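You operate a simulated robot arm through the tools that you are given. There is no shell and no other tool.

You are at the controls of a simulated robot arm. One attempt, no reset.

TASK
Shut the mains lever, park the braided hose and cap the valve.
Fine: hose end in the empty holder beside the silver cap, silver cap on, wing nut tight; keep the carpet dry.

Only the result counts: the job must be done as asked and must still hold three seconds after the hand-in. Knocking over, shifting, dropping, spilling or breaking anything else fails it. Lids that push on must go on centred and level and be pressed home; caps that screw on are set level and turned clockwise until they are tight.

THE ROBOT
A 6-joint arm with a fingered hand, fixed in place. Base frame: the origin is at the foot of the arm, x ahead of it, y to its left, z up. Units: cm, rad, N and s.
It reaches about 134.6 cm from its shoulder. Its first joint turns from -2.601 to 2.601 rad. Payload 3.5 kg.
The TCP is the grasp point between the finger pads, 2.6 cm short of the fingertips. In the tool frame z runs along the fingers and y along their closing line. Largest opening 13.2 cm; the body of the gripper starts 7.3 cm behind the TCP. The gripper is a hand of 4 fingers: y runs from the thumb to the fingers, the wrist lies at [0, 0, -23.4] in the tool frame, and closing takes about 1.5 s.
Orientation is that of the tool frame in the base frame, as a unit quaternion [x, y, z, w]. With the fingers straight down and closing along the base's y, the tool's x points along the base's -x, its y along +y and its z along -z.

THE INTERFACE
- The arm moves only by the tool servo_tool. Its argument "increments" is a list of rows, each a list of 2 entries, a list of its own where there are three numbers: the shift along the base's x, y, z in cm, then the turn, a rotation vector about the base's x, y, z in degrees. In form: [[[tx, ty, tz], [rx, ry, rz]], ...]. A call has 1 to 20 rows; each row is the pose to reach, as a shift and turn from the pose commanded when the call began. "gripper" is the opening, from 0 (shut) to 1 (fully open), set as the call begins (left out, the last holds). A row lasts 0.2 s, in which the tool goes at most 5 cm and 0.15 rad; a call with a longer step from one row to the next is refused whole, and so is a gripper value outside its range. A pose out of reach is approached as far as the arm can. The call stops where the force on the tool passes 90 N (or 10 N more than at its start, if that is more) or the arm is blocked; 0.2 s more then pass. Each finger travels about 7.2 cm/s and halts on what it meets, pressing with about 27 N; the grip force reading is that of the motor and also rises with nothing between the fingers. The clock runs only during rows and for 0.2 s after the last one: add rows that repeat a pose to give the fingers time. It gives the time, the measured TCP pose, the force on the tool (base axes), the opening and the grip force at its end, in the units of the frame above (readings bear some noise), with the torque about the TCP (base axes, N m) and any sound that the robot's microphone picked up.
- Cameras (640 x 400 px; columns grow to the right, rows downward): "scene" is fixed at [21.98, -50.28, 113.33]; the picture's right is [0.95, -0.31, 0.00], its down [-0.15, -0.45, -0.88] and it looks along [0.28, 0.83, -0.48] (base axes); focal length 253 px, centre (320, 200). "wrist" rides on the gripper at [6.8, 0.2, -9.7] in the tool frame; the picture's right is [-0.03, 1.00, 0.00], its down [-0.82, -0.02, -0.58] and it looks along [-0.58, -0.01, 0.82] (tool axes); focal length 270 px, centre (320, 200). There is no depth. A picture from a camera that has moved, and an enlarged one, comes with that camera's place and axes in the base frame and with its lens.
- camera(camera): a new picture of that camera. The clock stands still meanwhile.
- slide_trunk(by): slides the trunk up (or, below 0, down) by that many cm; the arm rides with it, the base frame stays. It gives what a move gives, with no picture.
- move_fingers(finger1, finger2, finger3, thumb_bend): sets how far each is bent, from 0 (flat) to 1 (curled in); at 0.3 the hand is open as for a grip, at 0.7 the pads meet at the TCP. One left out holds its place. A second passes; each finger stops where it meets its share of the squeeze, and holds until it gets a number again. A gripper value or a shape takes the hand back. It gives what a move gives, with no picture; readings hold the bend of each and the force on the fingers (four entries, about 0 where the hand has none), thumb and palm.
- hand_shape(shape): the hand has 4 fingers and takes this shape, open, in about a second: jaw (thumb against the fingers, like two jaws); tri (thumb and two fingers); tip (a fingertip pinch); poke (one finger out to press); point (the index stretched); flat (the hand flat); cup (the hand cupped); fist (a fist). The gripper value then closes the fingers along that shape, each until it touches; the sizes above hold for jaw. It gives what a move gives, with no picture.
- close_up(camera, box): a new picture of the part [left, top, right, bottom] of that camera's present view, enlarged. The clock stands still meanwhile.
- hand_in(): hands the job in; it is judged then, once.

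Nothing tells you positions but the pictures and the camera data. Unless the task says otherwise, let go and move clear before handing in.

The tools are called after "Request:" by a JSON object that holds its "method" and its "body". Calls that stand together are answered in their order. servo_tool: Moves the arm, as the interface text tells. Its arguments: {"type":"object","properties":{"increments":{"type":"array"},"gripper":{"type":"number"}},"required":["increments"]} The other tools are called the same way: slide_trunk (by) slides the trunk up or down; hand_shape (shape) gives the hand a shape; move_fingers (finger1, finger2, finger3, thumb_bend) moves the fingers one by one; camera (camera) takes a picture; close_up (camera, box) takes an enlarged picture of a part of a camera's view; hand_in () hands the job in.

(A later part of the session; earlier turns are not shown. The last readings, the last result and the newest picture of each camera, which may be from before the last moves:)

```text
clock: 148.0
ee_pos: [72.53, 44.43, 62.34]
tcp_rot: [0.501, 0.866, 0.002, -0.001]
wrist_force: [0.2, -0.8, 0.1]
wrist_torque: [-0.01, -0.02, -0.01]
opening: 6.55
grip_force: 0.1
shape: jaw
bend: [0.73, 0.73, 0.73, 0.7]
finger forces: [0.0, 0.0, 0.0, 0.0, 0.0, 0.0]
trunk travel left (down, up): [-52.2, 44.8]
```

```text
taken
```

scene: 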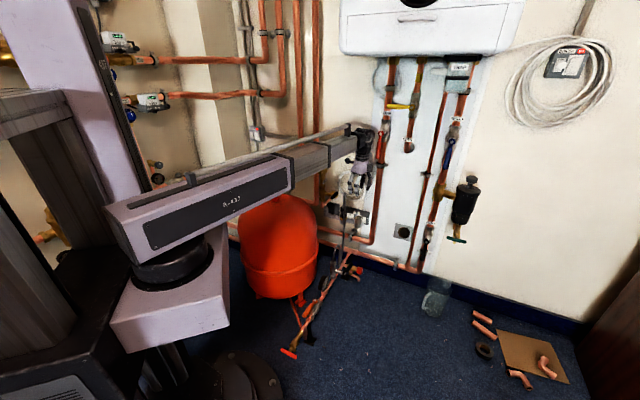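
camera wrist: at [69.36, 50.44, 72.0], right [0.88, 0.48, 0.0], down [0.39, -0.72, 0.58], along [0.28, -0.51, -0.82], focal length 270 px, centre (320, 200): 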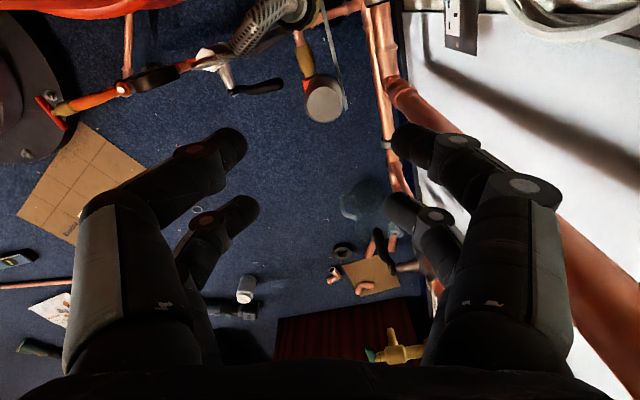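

The cap is about 0.5 cm off centre; I'll correct and lower over it, checking along the way.

Request:
{"method": "servo_tool", "body": {"increments": [[[0.3, 0.35, 0], [0, 0, 0]], [[0.3, 0.35, 0], [0, 0, 0]]]}}

Request:
{"method": "slide_trunk", "body": {"by": -10}}

Request:
{"method": "camera", "body": {"camera": "wrist"}}

Request:
{"method": "close_up", "body": {"camera": "scene", "box": [320, 160, 400, 220]}}

```text
clock: 148.6
ee_pos: [72.82, 44.93, 62.34]
tcp_rot: [0.501, 0.866, 0.002, 0.0]
wrist_force: [-0.7, -0.8, -0.3]
wrist_torque: [0.02, -0.01, 0.0]
opening: 6.51
grip_force: 0.1
shape: jaw
bend: [0.73, 0.73, 0.73, 0.7]
finger forces: [0.1, 0.1, 0.0, 0.1, 0.0, 0.1]
trunk travel left (down, up): [-52.2, 44.8]
```

```text
clock: 149.9
ee_pos: [72.89, 44.86, 52.37]
tcp_rot: [0.499, 0.866, 0.001, -0.001]
wrist_force: [-0.3, -0.5, -0.6]
wrist_torque: [-0.02, -0.04, -0.01]
opening: 6.54
grip_force: 0.0
shape: jaw
bend: [0.73, 0.73, 0.73, 0.7]
finger forces: [0.0, 0.1, 0.0, 0.0, 0.0, 0.1]
trunk travel left (down, up): [-42.2, 54.8]
```

```text
taken
camera wrist: at [69.69, 50.82, 62.02], right [0.88, 0.48, 0.0], down [0.39, -0.72, 0.57], along [0.28, -0.5, -0.82], focal length 270 px, centre (320, 200)
```

wrist: 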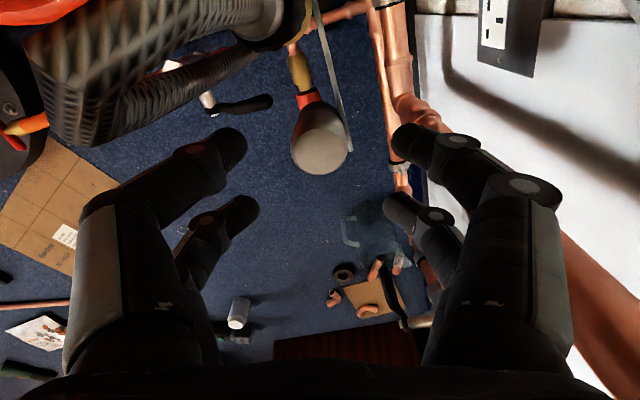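

```text
6.67 times, centred on (360, 190) of scene
camera zoom: at [21.98, -50.28, 113.33], right [0.95, -0.31, 0.0], down [-0.15, -0.45, -0.88], along [0.28, 0.83, -0.48], focal length 1685 px, centre (53, 267)
```

zoom: 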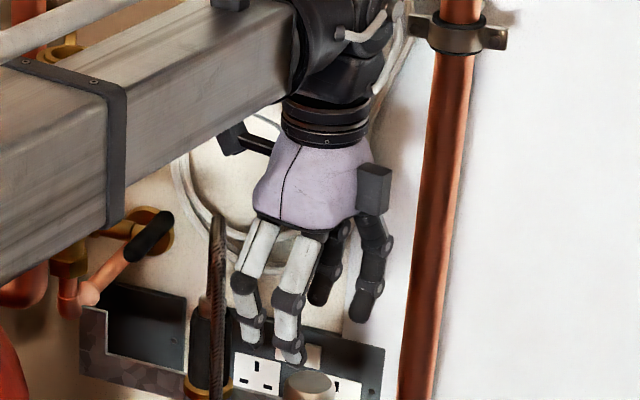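

Centred. Lowering the rest of the way around the cap.

Request:
{"method": "servo_tool", "body": {"increments": [[[0, 0.25, 0], [0, 0, 0]], [[0, 0.25, 0], [0, 0, 0]]]}}

Request:
{"method": "slide_trunk", "body": {"by": -3.5}}

Request:
{"method": "slide_trunk", "body": {"by": -1.9}}

Request:
{"method": "camera", "body": {"camera": "wrist"}}

Request:
{"method": "close_up", "body": {"camera": "scene", "box": [320, 170, 400, 230]}}

```text
clock: 150.5
ee_pos: [72.95, 45.07, 52.39]
tcp_rot: [0.5, 0.866, 0.002, -0.002]
wrist_force: [-0.1, -0.8, -0.6]
wrist_torque: [0.03, -0.03, -0.03]
opening: 6.53
grip_force: 0.1
shape: jaw
bend: [0.73, 0.73, 0.73, 0.7]
finger forces: [0.0, 0.1, 0.1, 0.0, 0.0, 0.0]
trunk travel left (down, up): [-42.2, 54.8]
```

```text
clock: 151.3
ee_pos: [72.93, 45.02, 48.91]
tcp_rot: [0.5, 0.866, 0.002, -0.001]
wrist_force: [-0.2, 0.9, 0.3]
wrist_torque: [0.01, 0.03, 0.01]
opening: 6.55
grip_force: 0.0
shape: jaw
bend: [0.73, 0.73, 0.73, 0.7]
finger forces: [0.0, 0.0, 0.1, 0.0, 0.0, 0.1]
trunk travel left (down, up): [-38.7, 58.3]
```

```text
clock: 152.0
ee_pos: [72.85, 45.04, 46.95]
tcp_rot: [0.501, 0.866, 0.001, -0.001]
wrist_force: [-0.8, 1.1, -0.2]
wrist_torque: [0.0, 0.0, -0.02]
opening: 6.52
grip_force: 0.0
shape: jaw
bend: [0.73, 0.73, 0.73, 0.7]
finger forces: [0.0, 0.0, 0.0, 0.0, 0.1, 0.0]
trunk travel left (down, up): [-36.8, 60.2]
```

```text
taken
camera wrist: at [69.71, 51.04, 56.61], right [0.88, 0.48, 0.0], down [0.39, -0.72, 0.57], along [0.28, -0.5, -0.82], focal length 270 px, centre (320, 200)
```

wrist: 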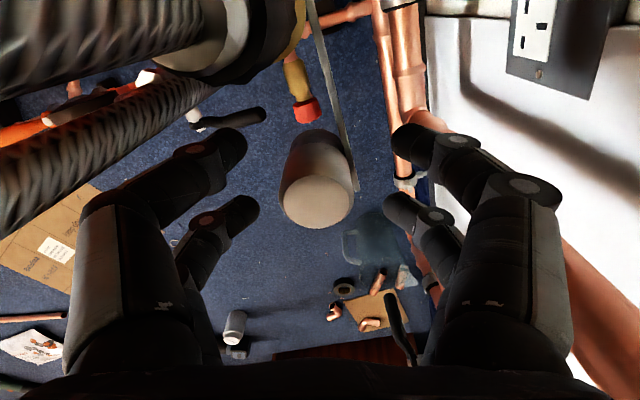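

```text
6.67 times, centred on (360, 200) of scene
camera zoom: at [21.98, -50.28, 113.33], right [0.95, -0.31, 0.0], down [-0.15, -0.45, -0.88], along [0.28, 0.83, -0.48], focal length 1685 px, centre (53, 200)
```

zoom: 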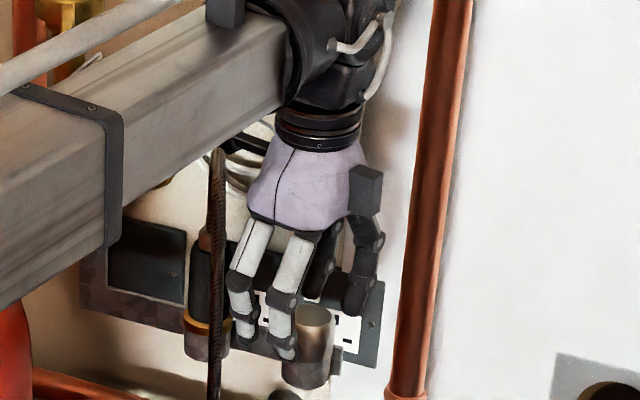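

The cap top shows between the fingers. A 0.3 cm centring shift, then I'll close on it.

Request:
{"method": "servo_tool", "body": {"increments": [[[-0.15, 0.26, 0], [0, 0, 0]], [[-0.15, 0.26, 0], [0, 0, 0]]]}}

Request:
{"method": "servo_tool", "body": {"increments": [[[0, 0, 0], [0, 0, 0]], [[0, 0, 0], [0, 0, 0]], [[0, 0, 0], [0, 0, 0]], [[0, 0, 0], [0, 0, 0]], [[0, 0, 0], [0, 0, 0]]], "gripper": 0.05}}

Request:
{"method": "camera", "body": {"camera": "wrist"}}

Request:
{"method": "close_up", "body": {"camera": "scene", "box": [320, 170, 400, 230]}}

```text
clock: 152.6
ee_pos: [72.78, 45.38, 47.07]
tcp_rot: [0.5, 0.866, 0.002, -0.001]
wrist_force: [0.0, 0.1, 0.5]
wrist_torque: [-0.03, 0.04, 0.0]
opening: 6.56
grip_force: 0.0
shape: jaw
bend: [0.73, 0.73, 0.73, 0.7]
finger forces: [0.0, 0.1, 0.1, 0.0, 0.0, 0.0]
trunk travel left (down, up): [-36.8, 60.2]
```

```text
clock: 153.8
ee_pos: [72.78, 45.35, 47.08]
tcp_rot: [0.501, 0.865, 0.002, -0.001]
wrist_force: [0.6, -1.7, 9.2]
wrist_torque: [-0.14, -0.12, 0.04]
opening: 1.01
grip_force: 0.0
shape: jaw
bend: [0.71, 0.68, 0.68, 0.7]
finger forces: [0.1, 7.1, 7.1, 0.1, 0.0, 0.1]
trunk travel left (down, up): [-36.8, 60.2]
```

```text
taken
camera wrist: at [69.54, 51.27, 56.68], right [0.88, 0.48, 0.0], down [0.39, -0.72, 0.57], along [0.28, -0.5, -0.82], focal length 270 px, centre (320, 200)
```

wrist: 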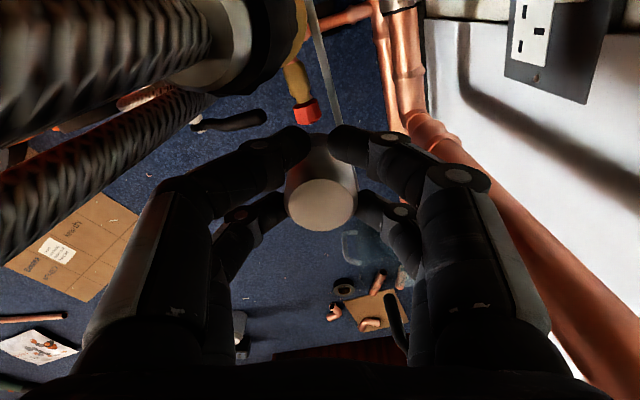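

```text
6.67 times, centred on (360, 200) of scene
camera zoom: at [21.98, -50.28, 113.33], right [0.95, -0.31, 0.0], down [-0.15, -0.45, -0.88], along [0.28, 0.83, -0.48], focal length 1685 px, centre (53, 200)
```

zoom: 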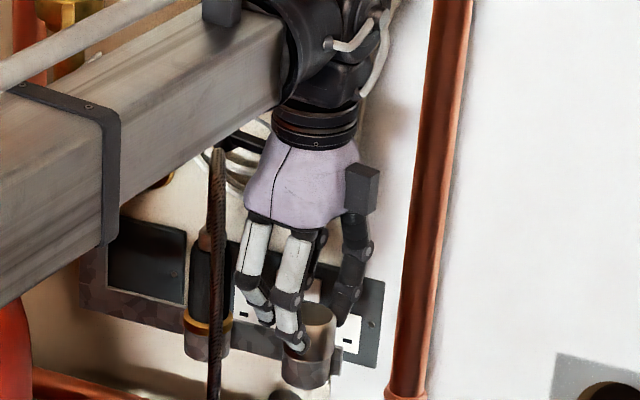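

Only the rear finger pair caught the cap; the front pair passed on its near side, so the cap sits about 0.9 cm toward the room from my centre. I'll open, shift, and check again.

Request:
{"method": "servo_tool", "body": {"increments": [[[0, 0, 0], [0, 0, 0]], [[0, 0, 0], [0, 0, 0]], [[0, 0, 0], [0, 0, 0]], [[0, 0, 0], [0, 0, 0]], [[0.22, -0.39, 0], [0, 0, 0]], [[0.45, -0.78, 0], [0, 0, 0]], [[0.45, -0.78, 0], [0, 0, 0]]], "gripper": 0.5}}

Request:
{"method": "camera", "body": {"camera": "wrist"}}

Request:
{"method": "close_up", "body": {"camera": "scene", "box": [340, 190, 380, 220]}}

```text
clock: 155.4
ee_pos: [73.19, 44.5, 47.01]
tcp_rot: [0.5, 0.866, 0.002, -0.001]
wrist_force: [-0.3, -0.1, -0.1]
wrist_torque: [-0.01, 0.0, -0.05]
opening: 6.53
grip_force: 0.0
shape: jaw
bend: [0.73, 0.73, 0.73, 0.7]
finger forces: [0.0, 0.0, 0.1, 0.0, 0.0, 0.0]
trunk travel left (down, up): [-36.8, 60.2]
```

```text
taken
camera wrist: at [69.97, 50.55, 56.62], right [0.88, 0.48, 0.0], down [0.39, -0.72, 0.57], along [0.28, -0.5, -0.82], focal length 270 px, centre (320, 200)
```

wrist: 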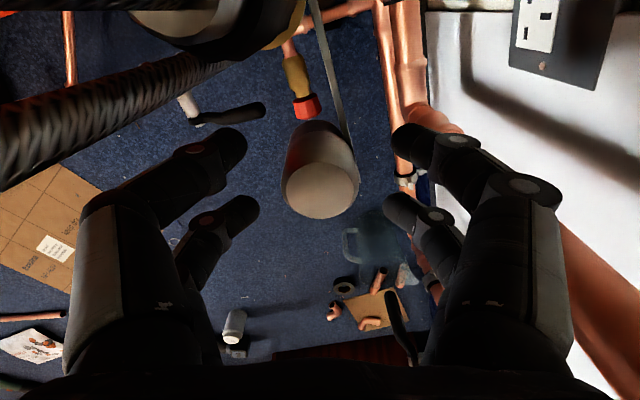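

```text
13.33 times, centred on (360, 205) of scene
camera zoom: at [21.98, -50.28, 113.33], right [0.95, -0.31, 0.0], down [-0.15, -0.45, -0.88], along [0.28, 0.83, -0.48], focal length 3371 px, centre (-213, 133)
```

zoom: 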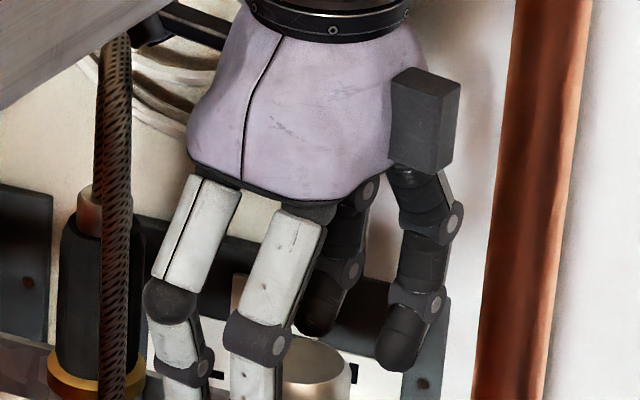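

Now it looks centred between both pairs at fingertip height. Closing again.

Request:
{"method": "servo_tool", "body": {"increments": [[[0, 0, 0], [0, 0, 0]], [[0, 0, 0], [0, 0, 0]], [[0, 0, 0], [0, 0, 0]], [[0, 0, 0], [0, 0, 0]], [[0, 0, 0], [0, 0, 0]]], "gripper": 0.05}}

Request:
{"method": "camera", "body": {"camera": "wrist"}}

```text
clock: 156.6
ee_pos: [73.13, 44.73, 46.92]
tcp_rot: [0.5, 0.866, 0.001, -0.002]
wrist_force: [0.0, -0.4, 0.2]
wrist_torque: [0.0, 0.02, 0.0]
opening: 0.96
grip_force: 26.9
shape: jaw
bend: [0.72, 0.72, 0.72, 0.72]
finger forces: [29.2, 29.5, 35.1, 0.2, 20.0, 0.0]
trunk travel left (down, up): [-36.8, 60.2]
```

```text
taken
camera wrist: at [69.97, 50.55, 56.61], right [0.88, 0.48, 0.0], down [0.39, -0.72, 0.57], along [0.28, -0.5, -0.82], focal length 270 px, centre (320, 200)
```

wrist: 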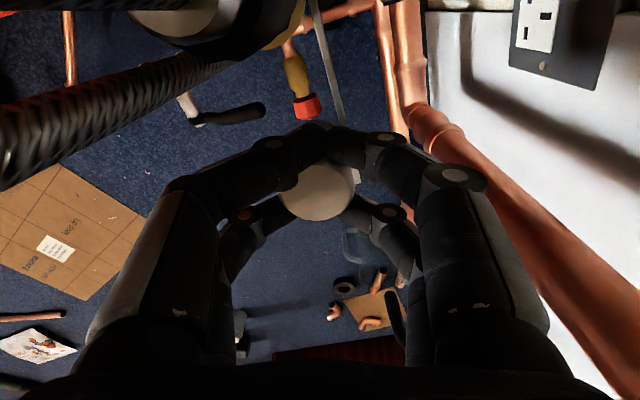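

All four fingers hold the cap with balanced forces. Lifting it out.

Request:
{"method": "slide_trunk", "body": {"by": 2}}

Request:
{"method": "slide_trunk", "body": {"by": 8}}

Request:
{"method": "camera", "body": {"camera": "wrist"}}

Request:
{"method": "close_up", "body": {"camera": "scene", "box": [320, 160, 400, 220]}}

```text
clock: 157.3
ee_pos: [73.24, 44.57, 48.9]
tcp_rot: [0.5, 0.866, 0.002, -0.002]
wrist_force: [-0.7, -0.3, -1.1]
wrist_torque: [0.0, -0.01, 0.02]
opening: 0.91
grip_force: 26.9
shape: jaw
bend: [0.72, 0.72, 0.72, 0.72]
finger forces: [29.2, 29.5, 34.9, 0.0, 20.0, 0.0]
trunk travel left (down, up): [-38.8, 58.2]
```

```text
clock: 158.4
ee_pos: [73.1, 44.51, 56.93]
tcp_rot: [0.501, 0.866, 0.001, -0.001]
wrist_force: [-1.0, 0.3, -0.9]
wrist_torque: [0.02, -0.02, -0.02]
opening: 0.91
grip_force: 26.9
shape: jaw
bend: [0.72, 0.72, 0.72, 0.72]
finger forces: [29.2, 29.4, 34.9, 0.0, 20.0, 0.1]
trunk travel left (down, up): [-46.8, 50.2]
```

```text
taken
camera wrist: at [69.97, 50.55, 66.61], right [0.88, 0.48, 0.0], down [0.39, -0.72, 0.57], along [0.28, -0.5, -0.82], focal length 270 px, centre (320, 200)
```

wrist: 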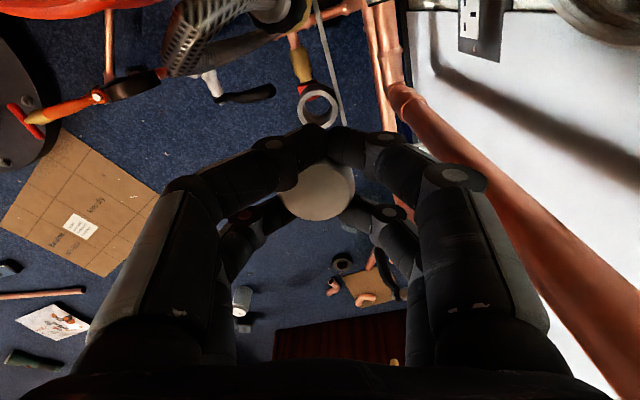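

```text
6.67 times, centred on (360, 190) of scene
camera zoom: at [21.98, -50.28, 113.33], right [0.95, -0.31, 0.0], down [-0.15, -0.45, -0.88], along [0.28, 0.83, -0.48], focal length 1685 px, centre (53, 267)
```

zoom: 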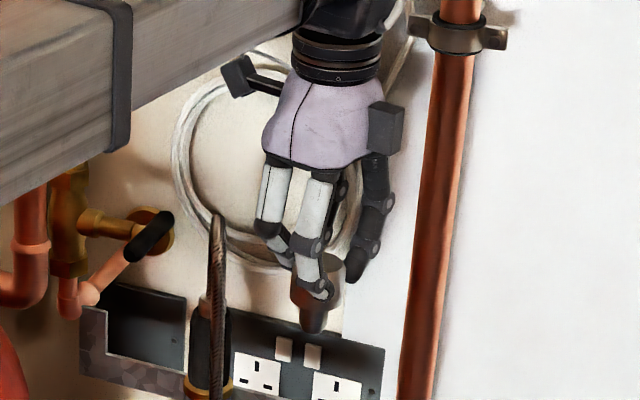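

The cap is out, upright in the grip, showing a narrower plug underneath. I'll raise to the same height above the valve as I'm now above the holder (so I can compare pixels directly) and move over.

Request:
{"method": "slide_trunk", "body": {"by": 25.3}}

Request:
{"method": "servo_tool", "body": {"increments": [[[-1.6, 1.8, 0], [0, 0, 0]], [[-3.2, 3.6, 0], [0, 0, 0]], [[-4.8, 5.4, 0], [0, 0, 0]], [[-6.4, 7.2, 0], [0, 0, 0]], [[-8.0, 9.0, 0], [0, 0, 0]], [[-9.6, 10.8, 0], [0, 0, 0]], [[-11.2, 12.65, 0], [0, 0, 0]], [[-12.8, 14.45, 0], [0, 0, 0]], [[-12.8, 14.45, 0], [0, 0, 0]]]}}

Request:
{"method": "camera", "body": {"camera": "wrist"}}

Request:
{"method": "close_up", "body": {"camera": "scene", "box": [290, 110, 390, 175]}}

```text
clock: 161.0
ee_pos: [73.11, 44.57, 82.17]
tcp_rot: [0.5, 0.866, 0.002, -0.001]
wrist_force: [0.4, -0.7, -0.7]
wrist_torque: [0.0, 0.01, -0.01]
opening: 0.92
grip_force: 27.1
shape: jaw
bend: [0.72, 0.72, 0.72, 0.72]
finger forces: [29.3, 29.5, 34.9, 0.1, 20.0, 0.1]
trunk travel left (down, up): [-72.1, 24.9]
```

```text
clock: 163.0
ee_pos: [60.23, 59.22, 82.24]
tcp_rot: [0.501, 0.866, 0.001, -0.001]
wrist_force: [0.2, -0.1, -0.9]
wrist_torque: [0.01, 0.01, 0.0]
opening: 0.92
grip_force: 26.4
shape: jaw
bend: [0.72, 0.72, 0.72, 0.72]
finger forces: [29.4, 29.7, 34.8, 0.0, 20.2, 0.0]
trunk travel left (down, up): [-72.1, 24.9]
```

```text
taken
camera wrist: at [57.13, 65.17, 91.91], right [0.88, 0.48, 0.0], down [0.39, -0.72, 0.57], along [0.28, -0.5, -0.82], focal length 270 px, centre (320, 200)
```

wrist: 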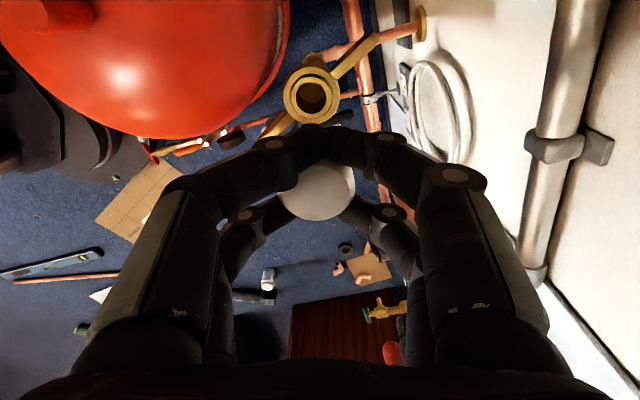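

```text
6.15 times, centred on (340, 142) of scene
camera zoom: at [21.98, -50.28, 113.33], right [0.95, -0.31, 0.0], down [-0.15, -0.45, -0.88], along [0.28, 0.83, -0.48], focal length 1556 px, centre (197, 554)
```

zoom: 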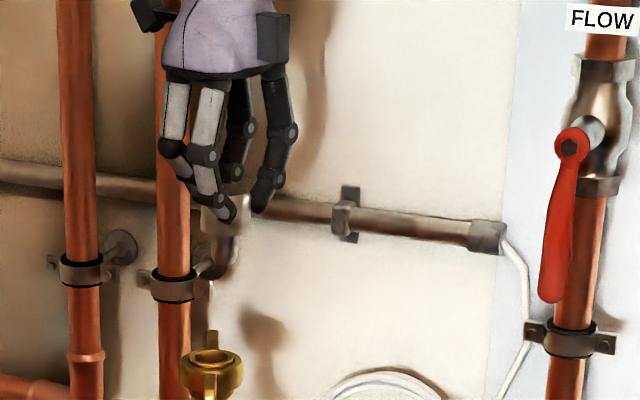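

Both cameras agree that I need to shift about 0.9 cm. I'll do that, lower to about 2 cm above the nut, and re-check.

Request:
{"method": "servo_tool", "body": {"increments": [[[-0.45, 0.15, 0], [0, 0, 0]], [[-0.87, 0.3, 0], [0, 0, 0]], [[-0.87, 0.3, 0], [0, 0, 0]]]}}

Request:
{"method": "slide_trunk", "body": {"by": -5}}

Request:
{"method": "camera", "body": {"camera": "wrist"}}

Request:
{"method": "close_up", "body": {"camera": "scene", "box": [300, 135, 360, 175]}}

```text
clock: 163.8
ee_pos: [59.46, 59.32, 82.26]
tcp_rot: [0.5, 0.866, 0.001, 0.0]
wrist_force: [-0.3, 0.1, -0.8]
wrist_torque: [0.02, -0.02, -0.02]
opening: 0.92
grip_force: 27.2
shape: jaw
bend: [0.72, 0.72, 0.72, 0.72]
finger forces: [29.6, 29.7, 34.9, 0.0, 20.2, 0.0]
trunk travel left (down, up): [-72.1, 24.9]
```

```text
clock: 164.8
ee_pos: [59.49, 59.34, 77.23]
tcp_rot: [0.499, 0.866, 0.001, -0.001]
wrist_force: [-0.6, -0.7, -0.6]
wrist_torque: [0.01, 0.01, 0.03]
opening: 0.92
grip_force: 27.1
shape: jaw
bend: [0.72, 0.72, 0.72, 0.72]
finger forces: [29.4, 29.7, 34.8, 0.0, 20.2, 0.1]
trunk travel left (down, up): [-67.1, 29.9]
```

```text
taken
camera wrist: at [56.29, 65.32, 86.92], right [0.88, 0.48, 0.0], down [0.39, -0.72, 0.57], along [0.28, -0.5, -0.82], focal length 270 px, centre (320, 200)
```

wrist: 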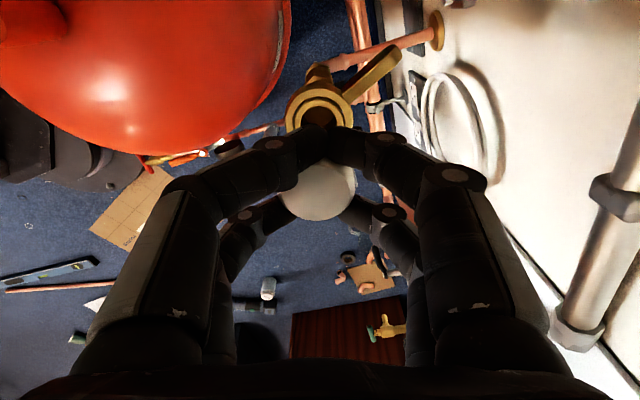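

```text
10.00 times, centred on (330, 155) of scene
camera zoom: at [21.98, -50.28, 113.33], right [0.95, -0.31, 0.0], down [-0.15, -0.45, -0.88], along [0.28, 0.83, -0.48], focal length 2528 px, centre (220, 650)
```

zoom: 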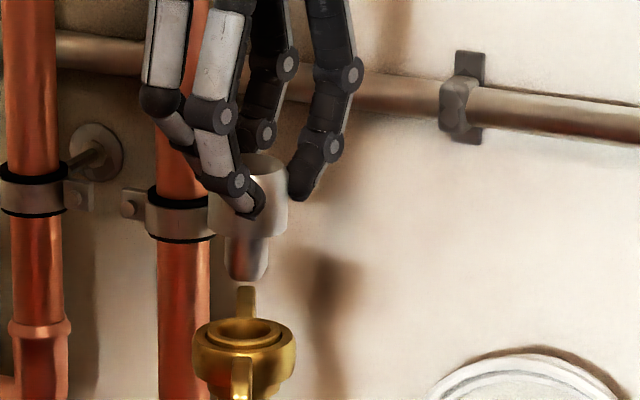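

The scene view shows the plug in line with the nut opening. I'll zoom in the wrist view to check the other direction.

Request:
{"method": "close_up", "body": {"camera": "wrist", "box": [260, 50, 380, 150]}}

```text
4.00 times, centred on (320, 100) of wrist
camera zoom: at [56.29, 65.32, 86.92], right [0.88, 0.48, 0.0], down [0.39, -0.72, 0.57], along [0.28, -0.5, -0.82], focal length 1081 px, centre (320, 600)
```

zoom: 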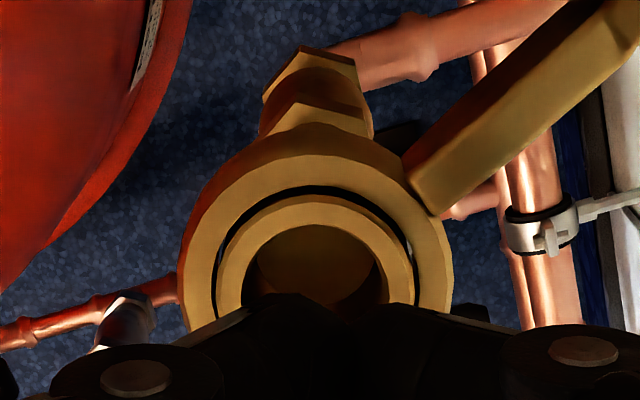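

Aligned within about 0.2 cm. I'll apply the small correction and lower slowly with force checks.

Request:
{"method": "servo_tool", "body": {"increments": [[[0.12, -0.06, 0], [0, 0, 0]], [[0.12, -0.06, 0], [0, 0, 0]]]}}

Request:
{"method": "slide_trunk", "body": {"by": -2}}

Request:
{"method": "slide_trunk", "body": {"by": -0.8}}

Request:
{"method": "close_up", "body": {"camera": "scene", "box": [310, 145, 350, 175]}}

```text
clock: 165.4
ee_pos: [59.6, 59.3, 77.31]
tcp_rot: [0.5, 0.866, 0.001, 0.0]
wrist_force: [0.3, 0.8, 0.2]
wrist_torque: [-0.01, 0.01, -0.02]
opening: 0.93
grip_force: 26.8
shape: jaw
bend: [0.72, 0.72, 0.72, 0.72]
finger forces: [29.5, 29.7, 34.7, 0.1, 20.1, 0.0]
trunk travel left (down, up): [-67.1, 29.9]
```

```text
clock: 166.0
ee_pos: [59.59, 59.35, 75.26]
tcp_rot: [0.5, 0.866, 0.002, -0.001]
wrist_force: [-0.7, 0.5, -0.6]
wrist_torque: [0.04, 0.02, 0.0]
opening: 0.91
grip_force: 26.8
shape: jaw
bend: [0.72, 0.72, 0.72, 0.72]
finger forces: [29.5, 29.7, 34.8, 0.1, 20.2, 0.0]
trunk travel left (down, up): [-65.1, 31.9]
```

```text
clock: 166.6
ee_pos: [59.57, 59.32, 74.43]
tcp_rot: [0.501, 0.866, 0.002, 0.0]
wrist_force: [-0.3, 0.4, 0.0]
wrist_torque: [0.0, -0.01, 0.0]
opening: 0.9
grip_force: 26.7
shape: jaw
bend: [0.72, 0.72, 0.72, 0.72]
finger forces: [29.5, 29.7, 34.8, 0.1, 20.2, 0.0]
trunk travel left (down, up): [-64.3, 32.7]
```

```text
13.33 times, centred on (330, 160) of scene
camera zoom: at [21.98, -50.28, 113.33], right [0.95, -0.31, 0.0], down [-0.15, -0.45, -0.88], along [0.28, 0.83, -0.48], focal length 3371 px, centre (187, 733)
```

zoom: 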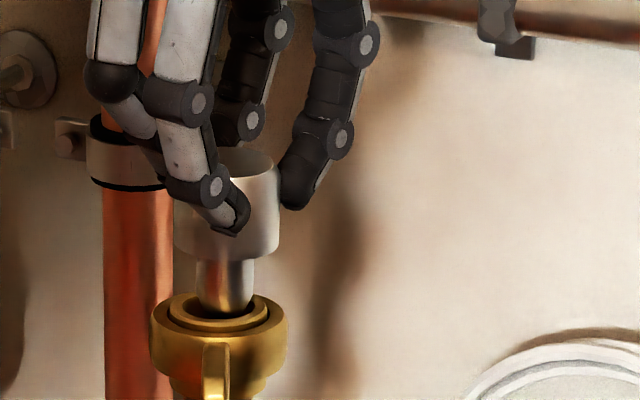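

The plug is entering the opening. Continuing down in small steps.

Request:
{"method": "slide_trunk", "body": {"by": -0.7}}

Request:
{"method": "slide_trunk", "body": {"by": -0.6}}

Request:
{"method": "slide_trunk", "body": {"by": -0.4}}

Request:
{"method": "close_up", "body": {"camera": "scene", "box": [310, 145, 350, 175]}}

```text
clock: 167.2
ee_pos: [59.52, 59.45, 73.78]
tcp_rot: [0.5, 0.866, 0.002, -0.002]
wrist_force: [-1.2, 6.2, -0.4]
wrist_torque: [0.34, 0.07, 0.04]
opening: 0.92
grip_force: 26.9
shape: jaw
bend: [0.72, 0.72, 0.72, 0.72]
finger forces: [36.9, 30.0, 33.8, 0.1, 19.2, 0.0]
trunk travel left (down, up): [-63.6, 33.4]
```

```text
clock: 167.7
ee_pos: [59.54, 59.4, 73.18]
tcp_rot: [0.5, 0.866, 0.002, -0.002]
wrist_force: [-3.1, 10.3, -0.2]
wrist_torque: [0.53, 0.11, -0.03]
opening: 0.91
grip_force: 27.0
shape: jaw
bend: [0.72, 0.72, 0.72, 0.72]
finger forces: [42.0, 30.4, 33.1, 0.0, 19.2, 0.0]
trunk travel left (down, up): [-63.0, 34.0]
```

```text
clock: 168.2
ee_pos: [59.59, 59.47, 72.74]
tcp_rot: [0.5, 0.866, 0.002, -0.001]
wrist_force: [-3.8, 14.2, -0.4]
wrist_torque: [0.66, 0.16, -0.01]
opening: 0.88
grip_force: 26.8
shape: jaw
bend: [0.72, 0.72, 0.72, 0.72]
finger forces: [45.8, 30.9, 32.6, 0.0, 19.4, 0.0]
trunk travel left (down, up): [-62.6, 34.4]
```

```text
13.33 times, centred on (330, 160) of scene
camera zoom: at [21.98, -50.28, 113.33], right [0.95, -0.31, 0.0], down [-0.15, -0.45, -0.88], along [0.28, 0.83, -0.48], focal length 3371 px, centre (187, 733)
```

zoom: 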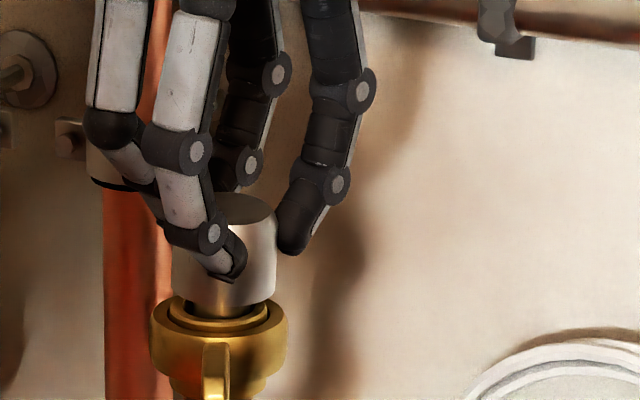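

A side force of about 14 N in +y shows the plug is slightly off; I'll shift +y 0.25 cm to relieve it, then press down.

Request:
{"method": "servo_tool", "body": {"increments": [[[-0.05, 0.2, 0], [0, 0, 0]], [[-0.05, 0.2, 0], [0, 0, 0]]]}}

```text
clock: 168.8
ee_pos: [59.57, 59.45, 72.8]
tcp_rot: [0.5, 0.866, 0.001, 0.0]
wrist_force: [-1.7, 5.1, -1.6]
wrist_torque: [0.25, 0.09, -0.01]
opening: 0.88
grip_force: 26.8
shape: jaw
bend: [0.72, 0.72, 0.72, 0.72]
finger forces: [35.8, 30.7, 33.3, 0.1, 20.4, 0.0]
trunk travel left (down, up): [-62.6, 34.4]
```

That helped; one more small shift, then I'll lower to seat the cap.

Request:
{"method": "servo_tool", "body": {"increments": [[[-0.04, 0.12, 0], [0, 0, 0]], [[-0.04, 0.12, 0], [0, 0, 0]]]}}

Request:
{"method": "slide_trunk", "body": {"by": -0.5}}

Request:
{"method": "slide_trunk", "body": {"by": -0.4}}

Request:
{"method": "close_up", "body": {"camera": "scene", "box": [310, 145, 350, 175]}}

```text
clock: 169.4
ee_pos: [59.58, 59.67, 72.76]
tcp_rot: [0.501, 0.865, 0.002, -0.001]
wrist_force: [0.2, -0.2, -0.8]
wrist_torque: [0.04, -0.05, 0.0]
opening: 0.9
grip_force: 27.3
shape: jaw
bend: [0.72, 0.72, 0.72, 0.72]
finger forces: [30.9, 30.6, 33.6, 0.0, 20.8, 0.0]
trunk travel left (down, up): [-62.6, 34.4]
```

```text
clock: 170.0
ee_pos: [59.53, 59.62, 72.22]
tcp_rot: [0.501, 0.866, 0.002, -0.001]
wrist_force: [0.3, 0.1, -0.2]
wrist_torque: [0.01, 0.02, 0.04]
opening: 0.88
grip_force: 27.0
shape: jaw
bend: [0.72, 0.72, 0.72, 0.72]
finger forces: [30.9, 30.6, 33.6, 0.1, 21.0, 0.0]
trunk travel left (down, up): [-62.1, 34.9]
```

```text
clock: 170.5
ee_pos: [59.62, 59.62, 71.9]
tcp_rot: [0.5, 0.866, 0.002, -0.002]
wrist_force: [0.4, -0.6, 2.0]
wrist_torque: [-0.08, -0.05, 0.02]
opening: 0.88
grip_force: 26.9
shape: jaw
bend: [0.72, 0.72, 0.72, 0.72]
finger forces: [30.4, 30.6, 33.8, 0.0, 21.0, 0.0]
trunk travel left (down, up): [-61.7, 35.3]
```

```text
13.33 times, centred on (330, 160) of scene
camera zoom: at [21.98, -50.28, 113.33], right [0.95, -0.31, 0.0], down [-0.15, -0.45, -0.88], along [0.28, 0.83, -0.48], focal length 3371 px, centre (187, 733)
```

zoom: 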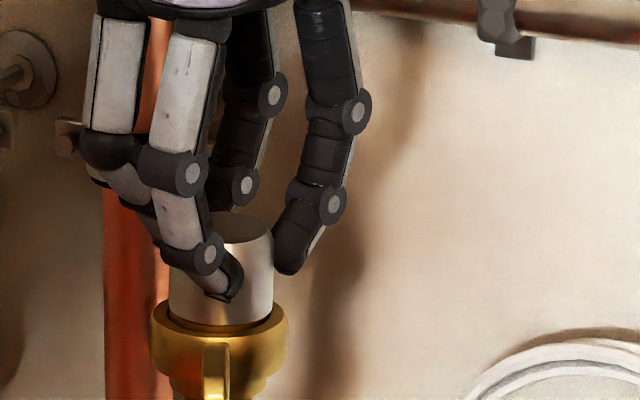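

The cap body has reached the collar. I'll press it home.

Request:
{"method": "slide_trunk", "body": {"by": -0.4}}

Request:
{"method": "slide_trunk", "body": {"by": -0.4}}

Request:
{"method": "close_up", "body": {"camera": "scene", "box": [310, 145, 350, 175]}}

```text
clock: 171.0
ee_pos: [59.46, 59.65, 71.79]
tcp_rot: [0.5, 0.866, 0.004, -0.002]
wrist_force: [2.4, 5.8, 34.2]
wrist_torque: [-0.19, -0.21, 0.01]
opening: 0.91
grip_force: 27.4
shape: jaw
bend: [0.72, 0.73, 0.73, 0.72]
finger forces: [36.2, 36.5, 37.4, 0.0, 24.4, 0.0]
trunk travel left (down, up): [-61.3, 35.7]
```

```text
clock: 171.6
ee_pos: [59.42, 59.6, 71.58]
tcp_rot: [0.5, 0.866, 0.006, 0.0]
wrist_force: [6.2, 12.0, 67.7]
wrist_torque: [-0.15, -0.53, 0.06]
opening: 1.13
grip_force: 27.7
shape: jaw
bend: [0.73, 0.74, 0.74, 0.73]
finger forces: [47.9, 41.0, 42.0, 0.1, 27.3, 0.0]
trunk travel left (down, up): [-60.9, 36.1]
```

```text
13.33 times, centred on (330, 160) of scene
camera zoom: at [21.98, -50.28, 113.33], right [0.95, -0.31, 0.0], down [-0.15, -0.45, -0.88], along [0.28, 0.83, -0.48], focal length 3371 px, centre (187, 733)
```

zoom: 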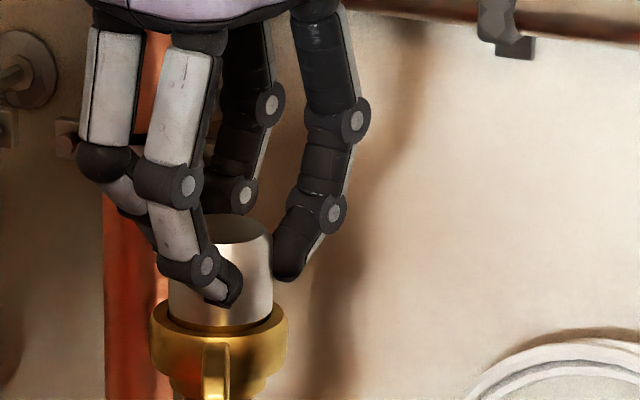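

The cap is firmly seated (68 N). I'll relieve the force, open and rise.

Request:
{"method": "slide_trunk", "body": {"by": 0.7}}

Request:
{"method": "servo_tool", "body": {"increments": [[[0, 0, 0], [0, 0, 0]], [[0, 0, 0], [0, 0, 0]], [[0, 0, 0], [0, 0, 0]], [[0, 0, 0], [0, 0, 0]], [[0, 0, 0], [0, 0, 0]]], "gripper": 0.6}}

Request:
{"method": "slide_trunk", "body": {"by": 10}}

Request:
{"method": "camera", "body": {"camera": "wrist"}}

Request:
{"method": "close_up", "body": {"camera": "scene", "box": [290, 130, 370, 190]}}

```text
clock: 172.1
ee_pos: [59.46, 59.6, 71.78]
tcp_rot: [0.502, 0.865, 0.001, -0.001]
wrist_force: [-0.5, 1.5, 5.8]
wrist_torque: [-0.05, -0.03, 0.02]
opening: 1.01
grip_force: 26.8
shape: jaw
bend: [0.72, 0.73, 0.73, 0.73]
finger forces: [35.5, 33.0, 35.3, 0.0, 23.9, 0.1]
trunk travel left (down, up): [-61.6, 35.4]
```

```text
clock: 173.3
ee_pos: [59.66, 59.69, 71.81]
tcp_rot: [0.5, 0.866, 0.002, -0.001]
wrist_force: [0.1, -0.2, -0.5]
wrist_torque: [0.0, 0.01, 0.0]
opening: 7.84
grip_force: 0.1
shape: jaw
bend: [0.71, 0.71, 0.71, 0.7]
finger forces: [0.0, 0.0, 0.0, 0.0, 0.0, 0.0]
trunk travel left (down, up): [-61.6, 35.4]
```

```text
clock: 174.7
ee_pos: [59.65, 59.68, 81.8]
tcp_rot: [0.5, 0.866, 0.001, -0.001]
wrist_force: [-0.8, -0.7, -0.5]
wrist_torque: [-0.01, 0.01, 0.02]
opening: 7.84
grip_force: 0.1
shape: jaw
bend: [0.71, 0.71, 0.71, 0.7]
finger forces: [0.0, 0.1, 0.0, 0.0, 0.0, 0.0]
trunk travel left (down, up): [-71.6, 25.4]
```

```text
taken
camera wrist: at [56.33, 65.62, 91.41], right [0.88, 0.48, 0.0], down [0.39, -0.72, 0.57], along [0.28, -0.5, -0.82], focal length 270 px, centre (320, 200)
```

wrist: 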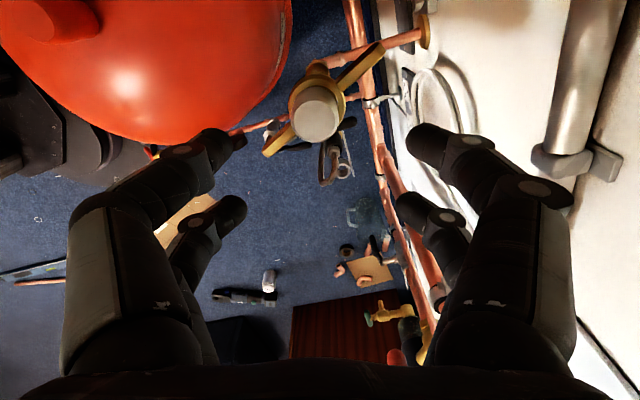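

```text
6.67 times, centred on (330, 160) of scene
camera zoom: at [21.98, -50.28, 113.33], right [0.95, -0.31, 0.0], down [-0.15, -0.45, -0.88], along [0.28, 0.83, -0.48], focal length 1685 px, centre (253, 467)
```

zoom: 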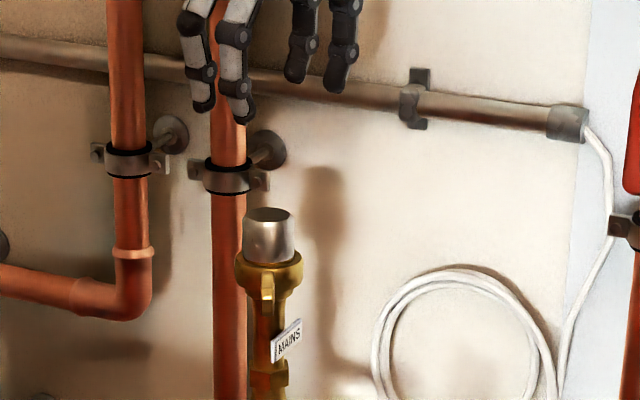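

The cap sits level on the valve. Now the wing nut must go clockwise. I'll turn the hand 85° above the valve so the fingers will straddle the cap on the counter-clockwise sides of the wings.

Request:
{"method": "servo_tool", "body": {"increments": [[[0, 0, 0], [0, 0, 8.5]], [[-0.03, 0.05, 0], [0, 0, 17]], [[-0.05, 0.1, 0], [0, 0, 25.5]], [[-0.08, 0.13, 0], [0, 0, 34]], [[-0.1, 0.17, 0], [0, 0, 42.5]], [[-0.12, 0.2, 0], [0, 0, 51]], [[-0.14, 0.23, 0], [0, 0, 59.5]], [[-0.15, 0.25, 0], [0, 0, 68]], [[-0.15, 0.27, 0], [0, 0, 76.5]], [[-0.15, 0.27, 0], [0, 0, 85]], [[-0.15, 0.27, 0], [0, 0, 85]]]}}

Request:
{"method": "camera", "body": {"camera": "wrist"}}

Request:
{"method": "close_up", "body": {"camera": "scene", "box": [290, 110, 390, 185]}}

```text
clock: 177.1
ee_pos: [59.37, 59.99, 81.79]
tcp_rot: [-0.218, 0.976, 0.0, -0.002]
wrist_force: [0.1, 0.1, 0.1]
wrist_torque: [0.0, 0.01, 0.01]
opening: 7.88
grip_force: 0.0
shape: jaw
bend: [0.71, 0.71, 0.71, 0.7]
finger forces: [0.0, 0.1, 0.0, 0.0, 0.1, 0.1]
trunk travel left (down, up): [-71.6, 25.4]
```

```text
taken
camera wrist: at [53.23, 57.22, 91.42], right [-0.4, 0.92, 0.0], down [0.75, 0.33, 0.57], along [0.53, 0.23, -0.82], focal length 270 px, centre (320, 200)
```

wrist: 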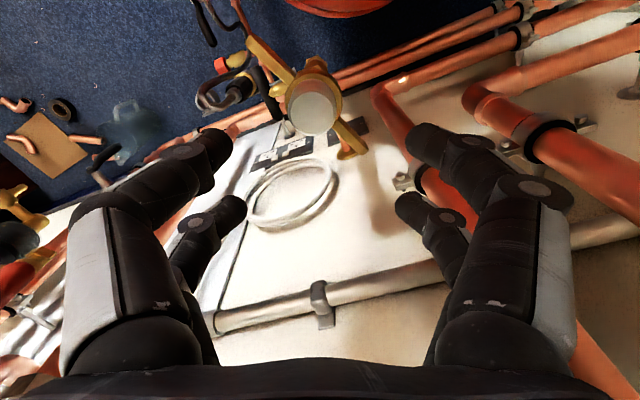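

```text
5.33 times, centred on (340, 148) of scene
camera zoom: at [21.98, -50.28, 113.33], right [0.95, -0.31, 0.0], down [-0.15, -0.45, -0.88], along [0.28, 0.83, -0.48], focal length 1348 px, centre (213, 480)
```

zoom: 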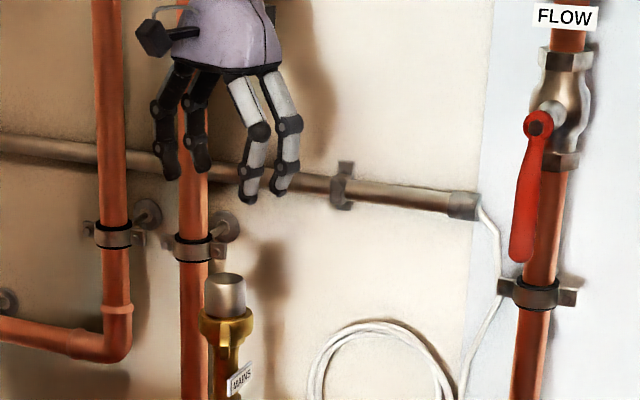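

The fingers are positioned just counter-clockwise of the wings. I'll add 12° of margin, centre on the axis, and lower to wing height.

Request:
{"method": "servo_tool", "body": {"increments": [[[0.1, -0.05, 0], [0, 0, 6]], [[0.2, -0.1, 0], [0, 0, 12]], [[0.2, -0.1, 0], [0, 0, 12]]]}}

Request:
{"method": "slide_trunk", "body": {"by": -10}}

Request:
{"method": "camera", "body": {"camera": "wrist"}}

Request:
{"method": "close_up", "body": {"camera": "scene", "box": [290, 120, 370, 180]}}

```text
clock: 177.9
ee_pos: [59.49, 59.83, 81.84]
tcp_rot: [-0.317, 0.948, 0.0, -0.002]
wrist_force: [0.9, 0.4, 0.6]
wrist_torque: [0.01, 0.02, 0.05]
opening: 7.86
grip_force: 0.0
shape: jaw
bend: [0.71, 0.71, 0.71, 0.7]
finger forces: [0.1, 0.1, 0.0, 0.0, 0.0, 0.0]
trunk travel left (down, up): [-71.6, 25.4]
```

```text
clock: 179.2
ee_pos: [59.66, 59.87, 71.72]
tcp_rot: [-0.317, 0.948, 0.001, -0.002]
wrist_force: [0.0, 0.2, -0.2]
wrist_torque: [0.01, 0.0, 0.0]
opening: 7.9
grip_force: 0.1
shape: jaw
bend: [0.71, 0.71, 0.71, 0.7]
finger forces: [0.0, 0.1, 0.0, 0.0, 0.0, 0.0]
trunk travel left (down, up): [-61.6, 35.4]
```

```text
taken
camera wrist: at [54.1, 55.82, 81.42], right [-0.58, 0.81, 0.0], down [0.67, 0.47, 0.57], along [0.47, 0.33, -0.82], focal length 270 px, centre (320, 200)
```

wrist: 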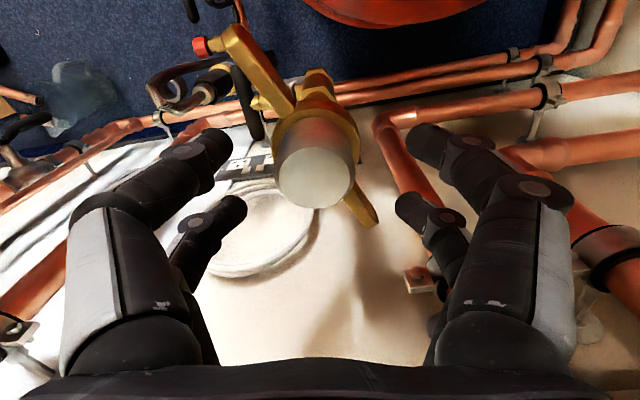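

```text
6.67 times, centred on (330, 150) of scene
camera zoom: at [21.98, -50.28, 113.33], right [0.95, -0.31, 0.0], down [-0.15, -0.45, -0.88], along [0.28, 0.83, -0.48], focal length 1685 px, centre (253, 533)
```

zoom: 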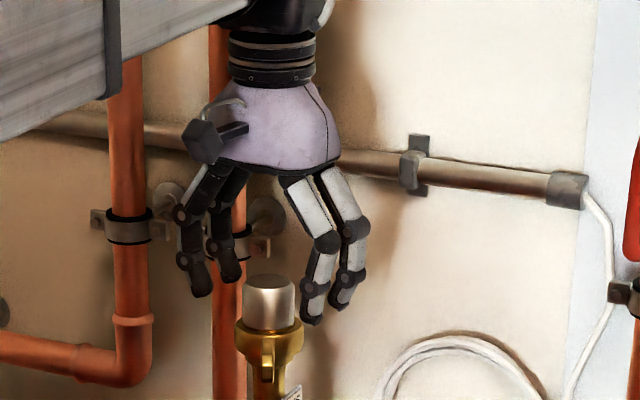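

The finger pairs sit correctly on either side. I'll lower the last 3.2 cm and start turning clockwise.

Request:
{"method": "slide_trunk", "body": {"by": -3.3}}

Request:
{"method": "servo_tool", "body": {"increments": [[[0, 0, 0], [0, 0, -4]], [[0, 0, 0], [0, 0, -8]], [[0, 0, 0], [0, 0, -12]], [[0, 0, 0], [0, 0, -16]], [[0, 0, 0], [0, 0, -20]], [[0, 0, 0], [0, 0, -24]], [[0, 0, 0], [0, 0, -28]], [[0, 0, 0], [0, 0, -32]], [[0, 0, 0], [0, 0, -36]], [[0, 0, 0], [0, 0, -40]]]}}

Request:
{"method": "camera", "body": {"camera": "wrist"}}

Request:
{"method": "close_up", "body": {"camera": "scene", "box": [290, 120, 370, 180]}}

```text
clock: 180.0
ee_pos: [59.59, 59.71, 68.57]
tcp_rot: [-0.317, 0.948, 0.0, -0.002]
wrist_force: [0.0, -0.4, 0.4]
wrist_torque: [0.01, -0.01, -0.03]
opening: 7.87
grip_force: 0.1
shape: jaw
bend: [0.71, 0.71, 0.71, 0.7]
finger forces: [0.0, 0.0, 0.1, 0.0, 0.0, 0.0]
trunk travel left (down, up): [-58.3, 38.7]
```

```text
clock: 182.2
ee_pos: [59.6, 59.79, 68.43]
tcp_rot: [0.027, 1.0, 0.001, -0.002]
wrist_force: [0.8, 0.3, -0.6]
wrist_torque: [-0.01, 0.01, 0.04]
opening: 7.93
grip_force: 0.1
shape: jaw
bend: [0.71, 0.71, 0.71, 0.7]
finger forces: [0.1, 0.1, 0.1, 0.0, 0.8, 0.0]
trunk travel left (down, up): [-58.3, 38.7]
```

```text
taken
camera wrist: at [52.87, 60.33, 78.12], right [0.08, 1.0, 0.0], down [0.82, -0.07, 0.57], along [0.57, -0.04, -0.82], focal length 270 px, centre (320, 200)
```

wrist: 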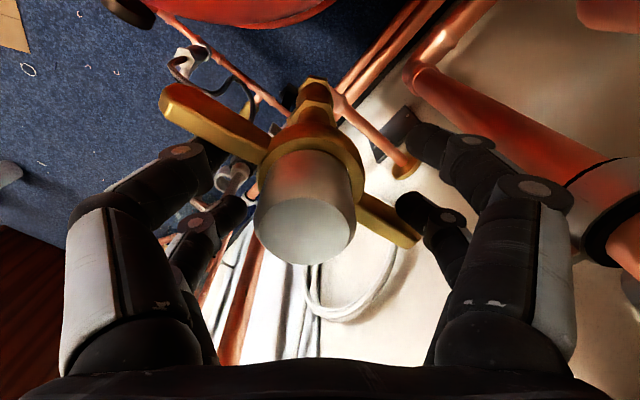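

```text
6.67 times, centred on (330, 150) of scene
camera zoom: at [21.98, -50.28, 113.33], right [0.95, -0.31, 0.0], down [-0.15, -0.45, -0.88], along [0.28, 0.83, -0.48], focal length 1685 px, centre (253, 533)
```

zoom: 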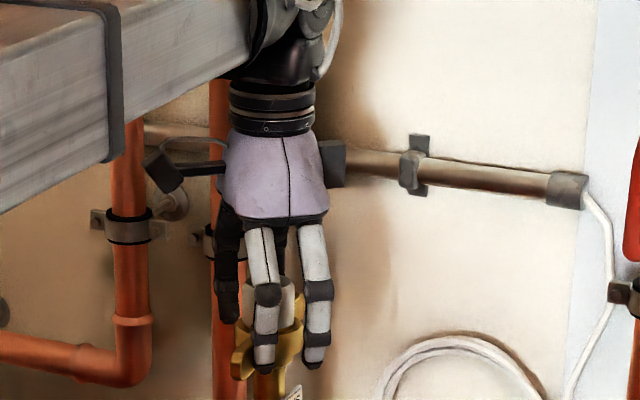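

The thumb has made contact and the nut is turning clockwise. I'll continue.

Request:
{"method": "servo_tool", "body": {"increments": [[[0, 0, 0], [0, 0, -4]], [[0, 0, 0], [0, 0, -8]], [[0, 0, 0], [0, 0, -12]], [[0, 0, 0], [0, 0, -16]], [[0, 0, 0], [0, 0, -20]], [[0, 0, 0], [0, 0, -24]], [[0, 0, 0], [0, 0, -28]], [[0, 0, 0], [0, 0, -32]], [[0, 0, 0], [0, 0, -36]], [[0, 0, 0], [0, 0, -40]]]}}

Request:
{"method": "camera", "body": {"camera": "wrist"}}

```text
clock: 184.4
ee_pos: [59.6, 59.85, 68.43]
tcp_rot: [0.367, 0.93, 0.002, -0.001]
wrist_force: [0.6, -0.7, 0.3]
wrist_torque: [-0.03, -0.03, 0.07]
opening: 7.92
grip_force: 0.0
shape: jaw
bend: [0.71, 0.71, 0.71, 0.7]
finger forces: [0.1, 0.1, 0.0, 0.0, 0.6, 0.0]
trunk travel left (down, up): [-58.3, 38.7]
```

```text
taken
camera wrist: at [54.79, 64.6, 78.12], right [0.7, 0.71, 0.0], down [0.58, -0.58, 0.57], along [0.41, -0.4, -0.82], focal length 270 px, centre (320, 200)
```

wrist: 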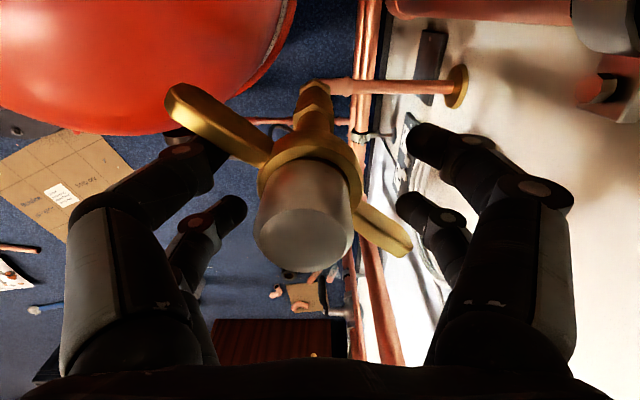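

The nut has come round with it, nearing its original tight position. I'll continue slowly and watch the torque.

Request:
{"method": "servo_tool", "body": {"increments": [[[0, 0, 0], [0, 0, -3]], [[0, 0, 0], [0, 0, -6]], [[0, 0, 0], [0, 0, -9]], [[0, 0, 0], [0, 0, -12]], [[0, 0, 0], [0, 0, -15]], [[0, 0, 0], [0, 0, -18]]]}}

Request:
{"method": "camera", "body": {"camera": "wrist"}}

```text
clock: 185.8
ee_pos: [59.51, 59.72, 68.53]
tcp_rot: [0.508, 0.862, 0.001, -0.001]
wrist_force: [0.4, -1.3, 0.4]
wrist_torque: [-0.01, -0.02, 0.09]
opening: 7.93
grip_force: 0.1
shape: jaw
bend: [0.71, 0.71, 0.71, 0.7]
finger forces: [0.0, 0.0, 0.1, 0.0, 0.9, 0.1]
trunk travel left (down, up): [-58.3, 38.7]
```

```text
taken
camera wrist: at [56.43, 65.8, 78.12], right [0.89, 0.46, 0.0], down [0.38, -0.73, 0.57], along [0.27, -0.51, -0.82], focal length 270 px, centre (320, 200)
```

wrist: 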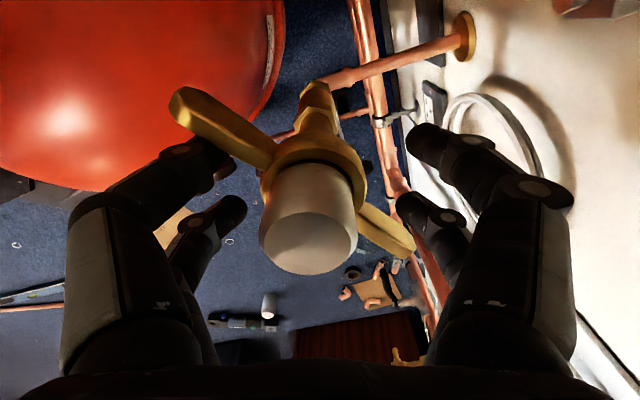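

Still turning easily. Continuing another 24°.

Request:
{"method": "servo_tool", "body": {"increments": [[[0, 0, 0], [0, 0, -3]], [[0, 0, 0], [0, 0, -6]], [[0, 0, 0], [0, 0, -9]], [[0, 0, 0], [0, 0, -12]], [[0, 0, 0], [0, 0, -15]]]}}

Request:
{"method": "servo_tool", "body": {"increments": [[[0, 0, 0], [0, 0, -3]], [[0, 0, 0], [0, 0, -6]], [[0, 0, 0], [0, 0, -9]]]}}

Request:
{"method": "camera", "body": {"camera": "wrist"}}

```text
clock: 187.0
ee_pos: [59.53, 59.68, 68.59]
tcp_rot: [0.612, 0.791, 0.002, -0.001]
wrist_force: [1.9, -16.8, 2.9]
wrist_torque: [0.35, 0.42, 4.93]
opening: 7.25
grip_force: 0.1
shape: jaw
bend: [0.73, 0.7, 0.73, 0.67]
finger forces: [0.0, 34.6, 0.1, 0.1, 50.9, 0.0]
trunk travel left (down, up): [-58.3, 38.7]
```

```text
clock: 187.8
ee_pos: [59.33, 59.96, 68.58]
tcp_rot: [0.653, 0.758, 0.003, -0.003]
wrist_force: [-8.3, -0.7, 9.8]
wrist_torque: [1.47, 1.61, 14.04]
opening: 6.5
grip_force: 27.0
shape: jaw
bend: [0.76, 0.66, 0.73, 0.62]
finger forces: [2.9, 137.1, 32.9, 0.0, 112.7, 0.1]
trunk travel left (down, up): [-58.3, 38.7]
```

```text
taken
camera wrist: at [58.54, 66.66, 78.24], right [0.99, 0.12, 0.0], down [0.1, -0.81, 0.57], along [0.07, -0.57, -0.82], focal length 270 px, centre (320, 200)
```

wrist: 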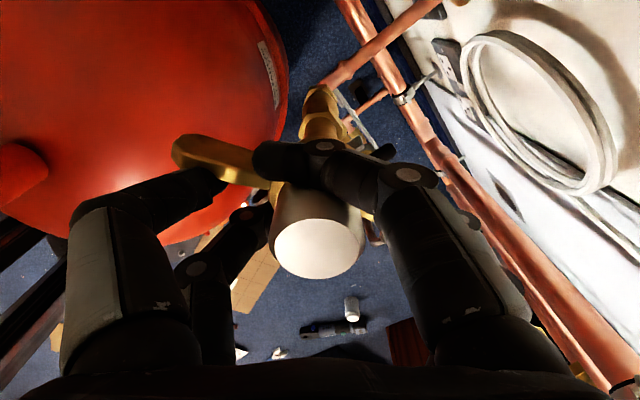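

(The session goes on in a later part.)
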